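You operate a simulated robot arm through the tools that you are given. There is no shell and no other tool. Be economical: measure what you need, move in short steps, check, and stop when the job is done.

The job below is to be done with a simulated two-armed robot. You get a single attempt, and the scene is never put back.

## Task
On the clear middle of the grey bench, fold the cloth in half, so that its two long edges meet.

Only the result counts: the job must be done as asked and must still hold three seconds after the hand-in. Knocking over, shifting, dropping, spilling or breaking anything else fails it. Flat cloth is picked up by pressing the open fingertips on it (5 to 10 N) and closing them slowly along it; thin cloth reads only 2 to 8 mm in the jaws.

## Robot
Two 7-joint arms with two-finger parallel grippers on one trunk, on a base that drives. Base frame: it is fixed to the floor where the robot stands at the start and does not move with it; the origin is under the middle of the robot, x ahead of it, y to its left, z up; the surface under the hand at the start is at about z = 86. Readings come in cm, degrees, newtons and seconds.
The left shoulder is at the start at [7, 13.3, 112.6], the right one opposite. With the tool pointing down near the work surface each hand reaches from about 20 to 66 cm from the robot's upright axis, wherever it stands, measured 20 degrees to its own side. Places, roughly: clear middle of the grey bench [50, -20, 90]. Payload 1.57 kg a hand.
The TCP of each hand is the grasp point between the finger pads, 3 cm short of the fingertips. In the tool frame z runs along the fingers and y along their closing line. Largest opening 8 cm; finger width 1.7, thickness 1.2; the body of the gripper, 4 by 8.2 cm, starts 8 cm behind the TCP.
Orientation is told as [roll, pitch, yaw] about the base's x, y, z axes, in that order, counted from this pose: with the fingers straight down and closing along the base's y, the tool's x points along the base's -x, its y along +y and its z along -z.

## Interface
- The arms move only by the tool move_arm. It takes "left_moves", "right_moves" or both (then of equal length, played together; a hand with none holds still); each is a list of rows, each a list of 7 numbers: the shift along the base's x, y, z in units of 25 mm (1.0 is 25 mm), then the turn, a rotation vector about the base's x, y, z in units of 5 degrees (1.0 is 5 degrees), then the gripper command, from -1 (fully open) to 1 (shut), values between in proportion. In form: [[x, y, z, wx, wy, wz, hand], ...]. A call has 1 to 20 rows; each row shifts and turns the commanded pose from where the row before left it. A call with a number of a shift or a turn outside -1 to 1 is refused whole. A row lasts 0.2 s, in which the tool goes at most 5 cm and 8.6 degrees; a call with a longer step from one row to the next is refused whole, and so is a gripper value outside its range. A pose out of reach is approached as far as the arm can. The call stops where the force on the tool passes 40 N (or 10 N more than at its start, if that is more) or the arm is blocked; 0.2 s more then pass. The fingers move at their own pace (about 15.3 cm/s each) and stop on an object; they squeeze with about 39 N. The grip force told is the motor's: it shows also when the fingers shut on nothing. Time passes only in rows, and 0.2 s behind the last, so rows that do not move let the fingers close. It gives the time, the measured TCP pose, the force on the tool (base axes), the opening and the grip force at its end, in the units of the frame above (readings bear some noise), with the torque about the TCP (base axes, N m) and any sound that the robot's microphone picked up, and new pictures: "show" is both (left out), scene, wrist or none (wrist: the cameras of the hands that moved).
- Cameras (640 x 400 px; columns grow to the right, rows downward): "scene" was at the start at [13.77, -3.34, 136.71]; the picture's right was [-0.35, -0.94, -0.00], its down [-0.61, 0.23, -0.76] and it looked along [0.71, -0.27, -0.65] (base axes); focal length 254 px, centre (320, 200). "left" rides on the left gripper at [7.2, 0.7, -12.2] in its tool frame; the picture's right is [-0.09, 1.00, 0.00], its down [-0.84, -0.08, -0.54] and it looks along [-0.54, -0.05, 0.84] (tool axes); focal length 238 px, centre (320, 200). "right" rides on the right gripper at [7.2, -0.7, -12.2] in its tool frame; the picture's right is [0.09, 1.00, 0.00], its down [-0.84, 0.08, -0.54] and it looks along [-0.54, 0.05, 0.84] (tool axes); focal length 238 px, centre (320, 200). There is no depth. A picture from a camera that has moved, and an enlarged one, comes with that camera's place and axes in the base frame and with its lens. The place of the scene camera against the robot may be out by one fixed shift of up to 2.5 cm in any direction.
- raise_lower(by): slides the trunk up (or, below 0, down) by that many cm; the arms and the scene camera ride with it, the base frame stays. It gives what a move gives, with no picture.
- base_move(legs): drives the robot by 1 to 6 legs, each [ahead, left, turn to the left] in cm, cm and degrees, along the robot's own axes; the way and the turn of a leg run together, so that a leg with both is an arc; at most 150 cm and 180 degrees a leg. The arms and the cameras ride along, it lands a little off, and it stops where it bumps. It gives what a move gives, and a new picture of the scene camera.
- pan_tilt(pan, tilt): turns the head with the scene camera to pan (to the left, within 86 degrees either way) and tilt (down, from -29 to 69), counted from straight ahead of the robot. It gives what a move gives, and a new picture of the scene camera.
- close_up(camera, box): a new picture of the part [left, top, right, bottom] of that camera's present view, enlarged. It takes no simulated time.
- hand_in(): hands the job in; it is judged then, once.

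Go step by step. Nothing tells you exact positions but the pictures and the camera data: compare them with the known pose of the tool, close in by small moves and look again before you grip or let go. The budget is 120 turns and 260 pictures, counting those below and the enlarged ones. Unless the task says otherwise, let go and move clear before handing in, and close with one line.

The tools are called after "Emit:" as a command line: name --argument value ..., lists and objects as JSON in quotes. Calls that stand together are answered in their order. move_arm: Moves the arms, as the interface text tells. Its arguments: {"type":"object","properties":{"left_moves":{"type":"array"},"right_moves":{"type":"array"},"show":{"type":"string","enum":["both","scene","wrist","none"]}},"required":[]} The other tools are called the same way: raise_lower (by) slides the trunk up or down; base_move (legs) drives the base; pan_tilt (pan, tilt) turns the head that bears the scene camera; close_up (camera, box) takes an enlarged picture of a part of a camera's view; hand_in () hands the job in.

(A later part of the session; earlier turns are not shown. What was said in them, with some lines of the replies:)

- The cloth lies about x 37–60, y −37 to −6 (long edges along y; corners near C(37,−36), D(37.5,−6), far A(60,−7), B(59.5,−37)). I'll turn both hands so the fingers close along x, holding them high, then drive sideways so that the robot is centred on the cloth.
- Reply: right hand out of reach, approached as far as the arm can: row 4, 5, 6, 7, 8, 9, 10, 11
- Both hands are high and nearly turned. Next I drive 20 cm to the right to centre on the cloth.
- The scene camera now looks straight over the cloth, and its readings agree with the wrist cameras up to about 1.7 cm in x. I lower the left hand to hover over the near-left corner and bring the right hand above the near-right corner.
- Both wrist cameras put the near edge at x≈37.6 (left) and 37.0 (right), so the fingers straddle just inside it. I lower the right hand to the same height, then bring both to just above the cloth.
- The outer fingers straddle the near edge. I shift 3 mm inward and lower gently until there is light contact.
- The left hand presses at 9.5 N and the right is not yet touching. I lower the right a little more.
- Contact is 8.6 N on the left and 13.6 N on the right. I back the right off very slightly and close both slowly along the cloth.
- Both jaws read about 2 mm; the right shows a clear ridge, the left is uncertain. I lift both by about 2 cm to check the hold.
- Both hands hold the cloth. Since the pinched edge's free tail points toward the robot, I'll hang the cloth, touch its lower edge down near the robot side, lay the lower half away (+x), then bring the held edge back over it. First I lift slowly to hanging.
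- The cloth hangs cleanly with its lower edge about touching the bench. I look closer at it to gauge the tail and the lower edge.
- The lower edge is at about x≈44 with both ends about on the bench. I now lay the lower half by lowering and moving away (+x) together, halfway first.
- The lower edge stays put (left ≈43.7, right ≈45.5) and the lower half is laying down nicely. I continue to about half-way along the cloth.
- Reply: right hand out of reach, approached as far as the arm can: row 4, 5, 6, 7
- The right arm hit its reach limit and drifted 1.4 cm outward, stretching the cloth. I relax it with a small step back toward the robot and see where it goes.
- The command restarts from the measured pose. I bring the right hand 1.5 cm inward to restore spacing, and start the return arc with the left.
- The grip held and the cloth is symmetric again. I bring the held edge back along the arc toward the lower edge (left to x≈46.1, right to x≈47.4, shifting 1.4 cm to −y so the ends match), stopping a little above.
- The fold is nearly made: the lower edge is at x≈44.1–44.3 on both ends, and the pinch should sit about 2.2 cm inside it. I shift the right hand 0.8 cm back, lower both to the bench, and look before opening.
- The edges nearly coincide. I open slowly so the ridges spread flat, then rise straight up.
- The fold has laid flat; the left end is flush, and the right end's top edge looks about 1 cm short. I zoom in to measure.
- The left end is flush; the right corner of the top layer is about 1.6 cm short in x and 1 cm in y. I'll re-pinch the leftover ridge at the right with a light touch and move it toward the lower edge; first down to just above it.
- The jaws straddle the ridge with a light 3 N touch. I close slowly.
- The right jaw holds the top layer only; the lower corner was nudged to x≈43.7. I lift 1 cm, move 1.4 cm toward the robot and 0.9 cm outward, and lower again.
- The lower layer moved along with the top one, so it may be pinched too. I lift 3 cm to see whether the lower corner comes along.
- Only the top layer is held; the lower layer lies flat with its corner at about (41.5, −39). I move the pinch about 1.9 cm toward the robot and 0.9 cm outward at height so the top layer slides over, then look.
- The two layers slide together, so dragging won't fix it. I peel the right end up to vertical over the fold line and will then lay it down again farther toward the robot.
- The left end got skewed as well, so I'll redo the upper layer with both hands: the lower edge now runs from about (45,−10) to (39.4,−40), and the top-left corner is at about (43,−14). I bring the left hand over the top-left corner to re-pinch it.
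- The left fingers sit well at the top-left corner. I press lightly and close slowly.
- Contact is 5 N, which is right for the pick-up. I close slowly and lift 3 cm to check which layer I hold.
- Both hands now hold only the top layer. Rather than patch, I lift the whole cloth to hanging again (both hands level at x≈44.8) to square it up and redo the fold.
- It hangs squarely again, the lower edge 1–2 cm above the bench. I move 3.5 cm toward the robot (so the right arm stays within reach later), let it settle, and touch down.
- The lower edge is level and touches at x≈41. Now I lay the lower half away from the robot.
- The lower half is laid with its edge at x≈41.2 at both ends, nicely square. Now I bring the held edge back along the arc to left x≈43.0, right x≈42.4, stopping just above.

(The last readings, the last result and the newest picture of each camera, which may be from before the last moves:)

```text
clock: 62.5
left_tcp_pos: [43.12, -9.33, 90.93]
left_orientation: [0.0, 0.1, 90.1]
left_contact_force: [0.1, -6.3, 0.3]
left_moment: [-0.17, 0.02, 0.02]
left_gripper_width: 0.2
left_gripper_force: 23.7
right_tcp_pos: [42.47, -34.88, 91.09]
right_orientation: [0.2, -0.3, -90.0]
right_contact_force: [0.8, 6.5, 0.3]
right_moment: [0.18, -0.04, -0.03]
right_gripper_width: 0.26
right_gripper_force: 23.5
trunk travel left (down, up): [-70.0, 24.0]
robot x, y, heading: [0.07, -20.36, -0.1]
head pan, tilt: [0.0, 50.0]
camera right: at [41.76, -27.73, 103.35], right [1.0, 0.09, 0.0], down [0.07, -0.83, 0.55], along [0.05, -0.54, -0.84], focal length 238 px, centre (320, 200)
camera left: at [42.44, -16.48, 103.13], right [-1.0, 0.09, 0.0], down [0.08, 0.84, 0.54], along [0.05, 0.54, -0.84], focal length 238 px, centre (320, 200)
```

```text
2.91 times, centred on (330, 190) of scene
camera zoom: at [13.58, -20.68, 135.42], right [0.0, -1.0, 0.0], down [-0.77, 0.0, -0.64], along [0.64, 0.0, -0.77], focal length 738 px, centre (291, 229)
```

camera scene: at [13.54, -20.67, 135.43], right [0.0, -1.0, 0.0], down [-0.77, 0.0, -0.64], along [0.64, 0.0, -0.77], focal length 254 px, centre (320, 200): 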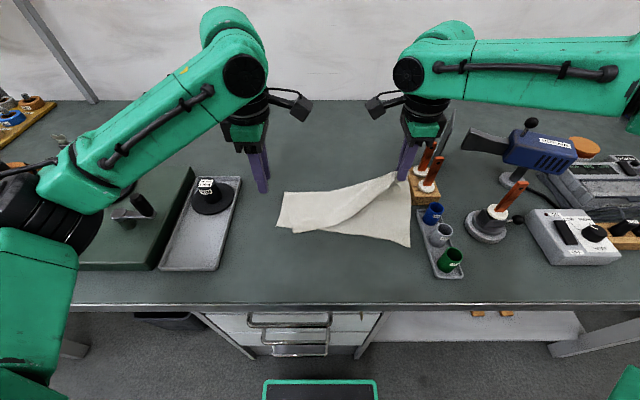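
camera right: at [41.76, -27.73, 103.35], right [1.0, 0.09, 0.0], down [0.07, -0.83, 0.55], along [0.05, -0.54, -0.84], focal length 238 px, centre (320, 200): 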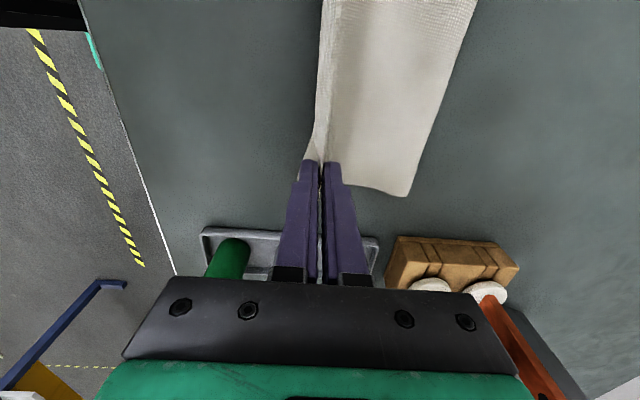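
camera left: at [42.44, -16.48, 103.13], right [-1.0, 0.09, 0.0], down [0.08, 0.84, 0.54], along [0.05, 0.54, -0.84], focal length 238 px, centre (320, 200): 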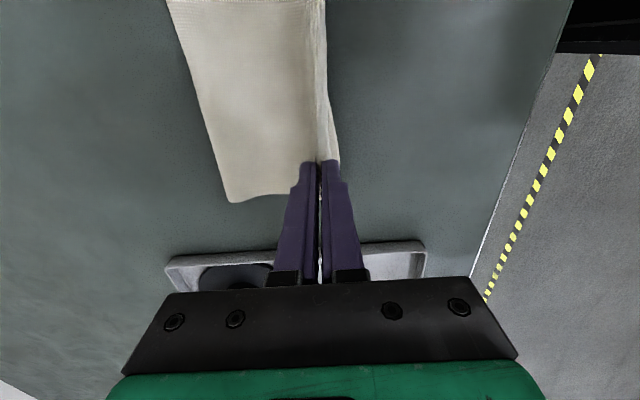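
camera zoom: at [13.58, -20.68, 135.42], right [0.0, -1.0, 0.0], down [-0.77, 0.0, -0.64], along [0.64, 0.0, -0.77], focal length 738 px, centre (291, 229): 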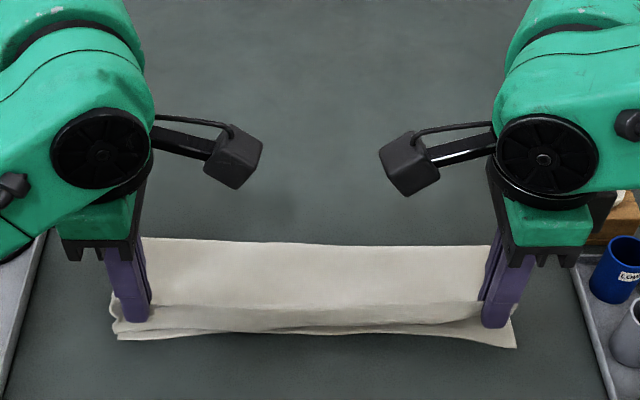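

It's nearly on: the lower edge is at 41.7 (left) and 40.9 (right). I lower both with a slight correction (left +0.2, right −0.5 cm).

Emit:
move_arm --left_moves '[[0.04, 0, -0.2, 0, 0, 0, 1], [0.04, 0, -0.2, 0, 0, 0, 1], [0, 0, -0.15, 0, 0, 0, 1], [0, 0, -0.03, 0, 0, 0, 1], [0, 0, 0, 0, 0, 0, 1]]' --right_moves '[[-0.08, 0, -0.2, 0, 0, 0, 1], [-0.06, 0, -0.2, 0, 0, 0, 1], [-0.06, 0, -0.2, 0, 0, 0, 1], [0, 0, -0.05, 0, 0, 0, 1], [0, 0, 0, 0, 0, 0, 1]]' --show "wrist"

Emit:
close_up --camera "scene" --box '[220, 150, 440, 270]'

```text
clock: 63.6
left_tcp_pos: [43.19, -9.29, 89.51]
left_orientation: [-0.1, 0.1, 90.0]
left_contact_force: [-1.1, -5.3, 0.2]
left_moment: [-0.16, 0.0, -0.07]
left_gripper_width: 0.2
left_gripper_force: 23.4
right_tcp_pos: [42.08, -34.88, 89.6]
right_orientation: [0.1, -0.3, -90.0]
right_contact_force: [0.2, 5.5, -0.8]
right_moment: [0.15, 0.01, 0.03]
right_gripper_width: 0.26
right_gripper_force: 24.2
trunk travel left (down, up): [-70.0, 24.0]
robot x, y, heading: [-0.29, -20.49, -0.0]
head pan, tilt: [0.0, 50.0]
camera right: at [41.31, -27.73, 101.71], right [1.0, 0.09, 0.0], down [0.07, -0.83, 0.55], along [0.05, -0.54, -0.84], focal length 238 px, centre (320, 200)
camera left: at [42.6, -16.54, 101.73], right [-1.0, 0.09, 0.0], down [0.08, 0.84, 0.54], along [0.05, 0.54, -0.84], focal length 238 px, centre (320, 200)
```

right: 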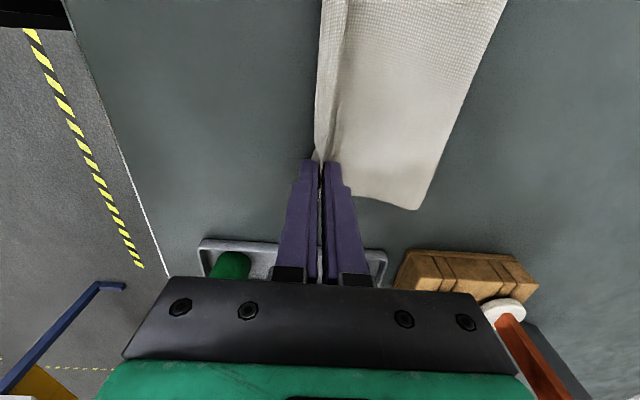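
left: 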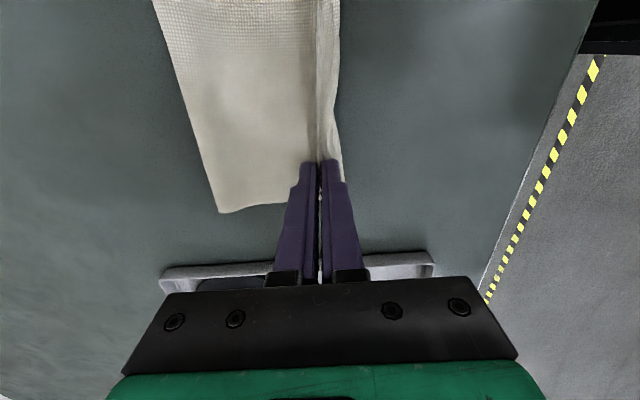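

```text
2.91 times, centred on (330, 210) of scene
camera zoom: at [13.55, -20.67, 135.42], right [0.0, -1.0, 0.0], down [-0.77, 0.0, -0.64], along [0.64, 0.0, -0.77], focal length 738 px, centre (291, 171)
```

zoom: 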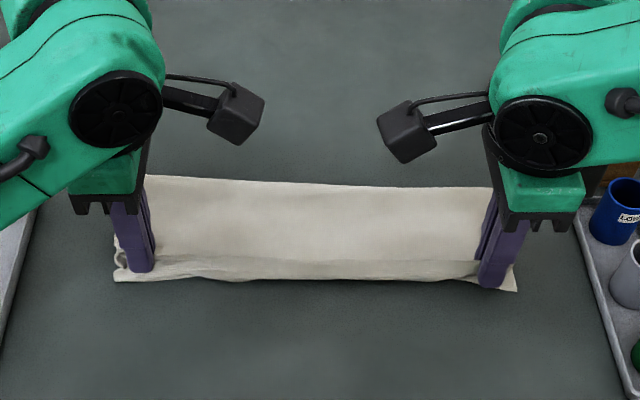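

The edges now coincide along the whole length. I open slowly and rise straight up.

Emit:
move_arm --left_moves '[[0, 0, 0, 0, 0, 0, 0.9], [0, 0, 0, 0, 0, 0, 0.8], [0, 0, 0, 0, 0, 0, 0.7], [0, 0, 0, 0, 0, 0, 0.6], [0, 0, 0, 0, 0, 0, 0.5], [0, 0, 0, 0, 0, 0, 0.4], [0, 0, 0, 0, 0, 0, 0.4], [0, 0, 0.3, 0, 0, 0, 0.4], [0, 0, 0.5, 0, 0, 0, 0.4], [0, 0, 0.8, 0, 0, 0, 0.4], [0, 0, 1, 0, 0, 0, 0.4], [0, 0, 1, 0, 0, 0, 0.4], [0, 0, 1, 0, 0, 0, 0.4], [0, 0, 0, 0, 0, 0, 0.4]]' --right_moves '[[0, 0, 0, 0, 0, 0, 0.9], [0, 0, 0, 0, 0, 0, 0.8], [0, 0, 0, 0, 0, 0, 0.7], [0, 0, 0, 0, 0, 0, 0.6], [0, 0, 0, 0, 0, 0, 0.5], [0, 0, 0, 0, 0, 0, 0.4], [0, 0, 0, 0, 0, 0, 0.4], [0, 0, 0.3, 0, 0, 0, 0.4], [0, 0, 0.5, 0, 0, 0, 0.4], [0, 0, 0.8, 0, 0, 0, 0.4], [0, 0, 1, 0, 0, 0, 0.4], [0, 0, 1, 0, 0, 0, 0.4], [0, 0, 1, 0, 0, 0, 0.4], [0, 0, 0, 0, 0, 0, 0.4]]' --show "wrist"

Emit:
close_up --camera "scene" --box '[250, 200, 330, 250]'

Emit:
close_up --camera "scene" --box '[330, 200, 410, 250]'

```text
clock: 66.7
left_tcp_pos: [43.33, -9.36, 101.02]
left_orientation: [0.0, 0.0, 90.1]
left_contact_force: [0.1, -0.4, 0.1]
left_moment: [-0.01, 0.03, 0.01]
left_gripper_width: 2.41
left_gripper_force: 0.0
right_tcp_pos: [42.09, -34.99, 100.91]
right_orientation: [0.2, -0.3, -90.0]
right_contact_force: [-0.7, 0.2, -0.3]
right_moment: [0.03, 0.05, -0.01]
right_gripper_width: 2.41
right_gripper_force: 0.1
trunk travel left (down, up): [-70.0, 24.0]
robot x, y, heading: [0.06, -20.41, -0.1]
head pan, tilt: [0.0, 50.0]
camera right: at [41.46, -27.77, 113.31], right [1.0, 0.09, 0.0], down [0.08, -0.83, 0.55], along [0.05, -0.54, -0.84], focal length 238 px, centre (320, 200)
camera left: at [42.72, -16.56, 113.16], right [-1.0, 0.09, 0.0], down [0.08, 0.84, 0.54], along [0.05, 0.54, -0.84], focal length 238 px, centre (320, 200)
```

right: 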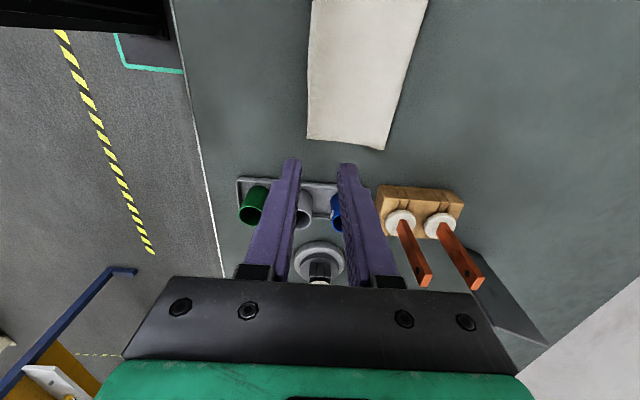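
left: 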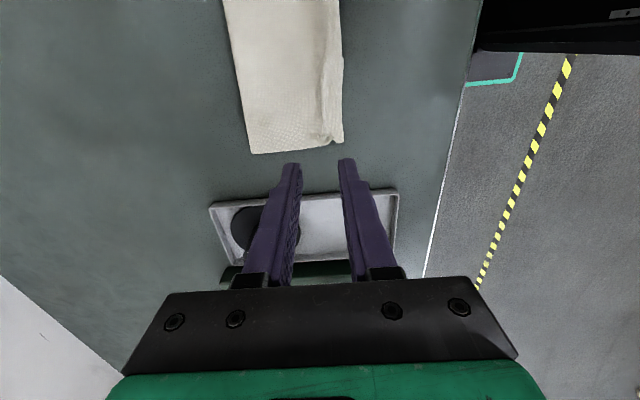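

```text
8.00 times, centred on (290, 225) of scene
camera zoom: at [13.61, -20.68, 135.42], right [0.0, -1.0, 0.0], down [-0.77, 0.0, -0.64], along [0.64, 0.0, -0.77], focal length 2031 px, centre (560, 0)
```

zoom: 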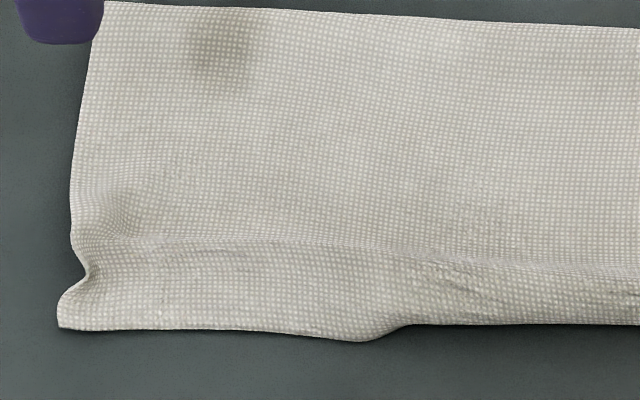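

```text
8.00 times, centred on (370, 225) of scene
camera zoom: at [13.61, -20.68, 135.42], right [0.0, -1.0, 0.0], down [-0.77, 0.0, -0.64], along [0.64, 0.0, -0.77], focal length 2031 px, centre (-80, 0)
```

zoom: 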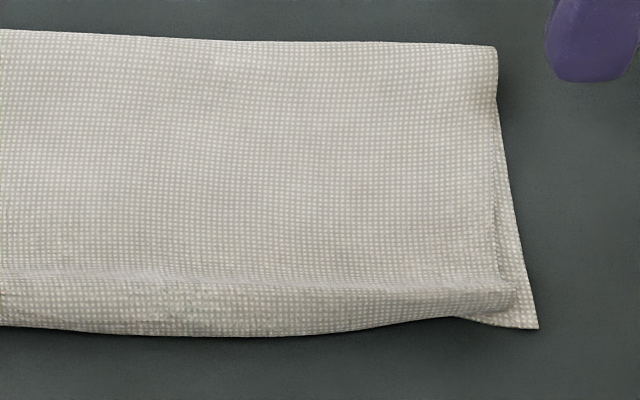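

The edges meet within about half a centimetre at both ends. I raise the hands further and check the whole scene once.

Emit:
move_arm --left_moves '[[0, 0, 0.8, 0, 0, 0, 0.4], [0, 0, 0.8, 0, 0, 0, 0.4], [0, 0, 0.8, 0, 0, 0, 0.4], [0, 0, 0.8, 0, 0, 0, 0.4], [0, 0, 0, 0, 0, 0, 0.4]]' --right_moves '[[0, 0, 0.8, 0, 0, 0, 0.4], [0, 0, 0.8, 0, 0, 0, 0.4], [0, 0, 0.8, 0, 0, 0, 0.4], [0, 0, 0.8, 0, 0, 0, 0.4], [0, 0, 0, 0, 0, 0, 0.4]]' --show "scene"

```text
clock: 67.8
left_tcp_pos: [43.29, -9.12, 109.03]
left_orientation: [0.0, 0.1, 89.9]
left_contact_force: [-0.3, 0.4, -0.3]
left_moment: [-0.03, 0.0, 0.02]
left_gripper_width: 2.39
left_gripper_force: 0.0
right_tcp_pos: [42.01, -34.64, 108.97]
right_orientation: [0.1, -0.2, -90.0]
right_contact_force: [0.6, 0.8, 0.3]
right_moment: [0.0, 0.02, 0.0]
right_gripper_width: 2.41
right_gripper_force: 0.1
trunk travel left (down, up): [-70.0, 24.0]
robot x, y, heading: [0.33, -20.48, -0.1]
head pan, tilt: [0.0, 50.0]
camera scene: at [13.6, -20.67, 135.42], right [0.0, -1.0, 0.0], down [-0.77, 0.0, -0.64], along [0.64, 0.0, -0.77], focal length 254 px, centre (320, 200)
```

scene: 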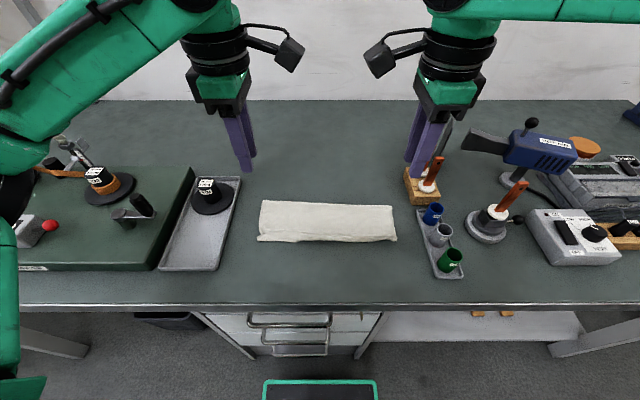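

The cloth lies folded in half on the clear middle of the bench. Nothing else looks to have moved and both hands are clear, so I hand in.

Emit:
hand_in

```text
The job is handed in.
```

The cloth is folded in half on the clear middle of the grey bench, with its two long edges meeting to within about half a centimetre at both ends. Nothing else on the bench looks to have moved.
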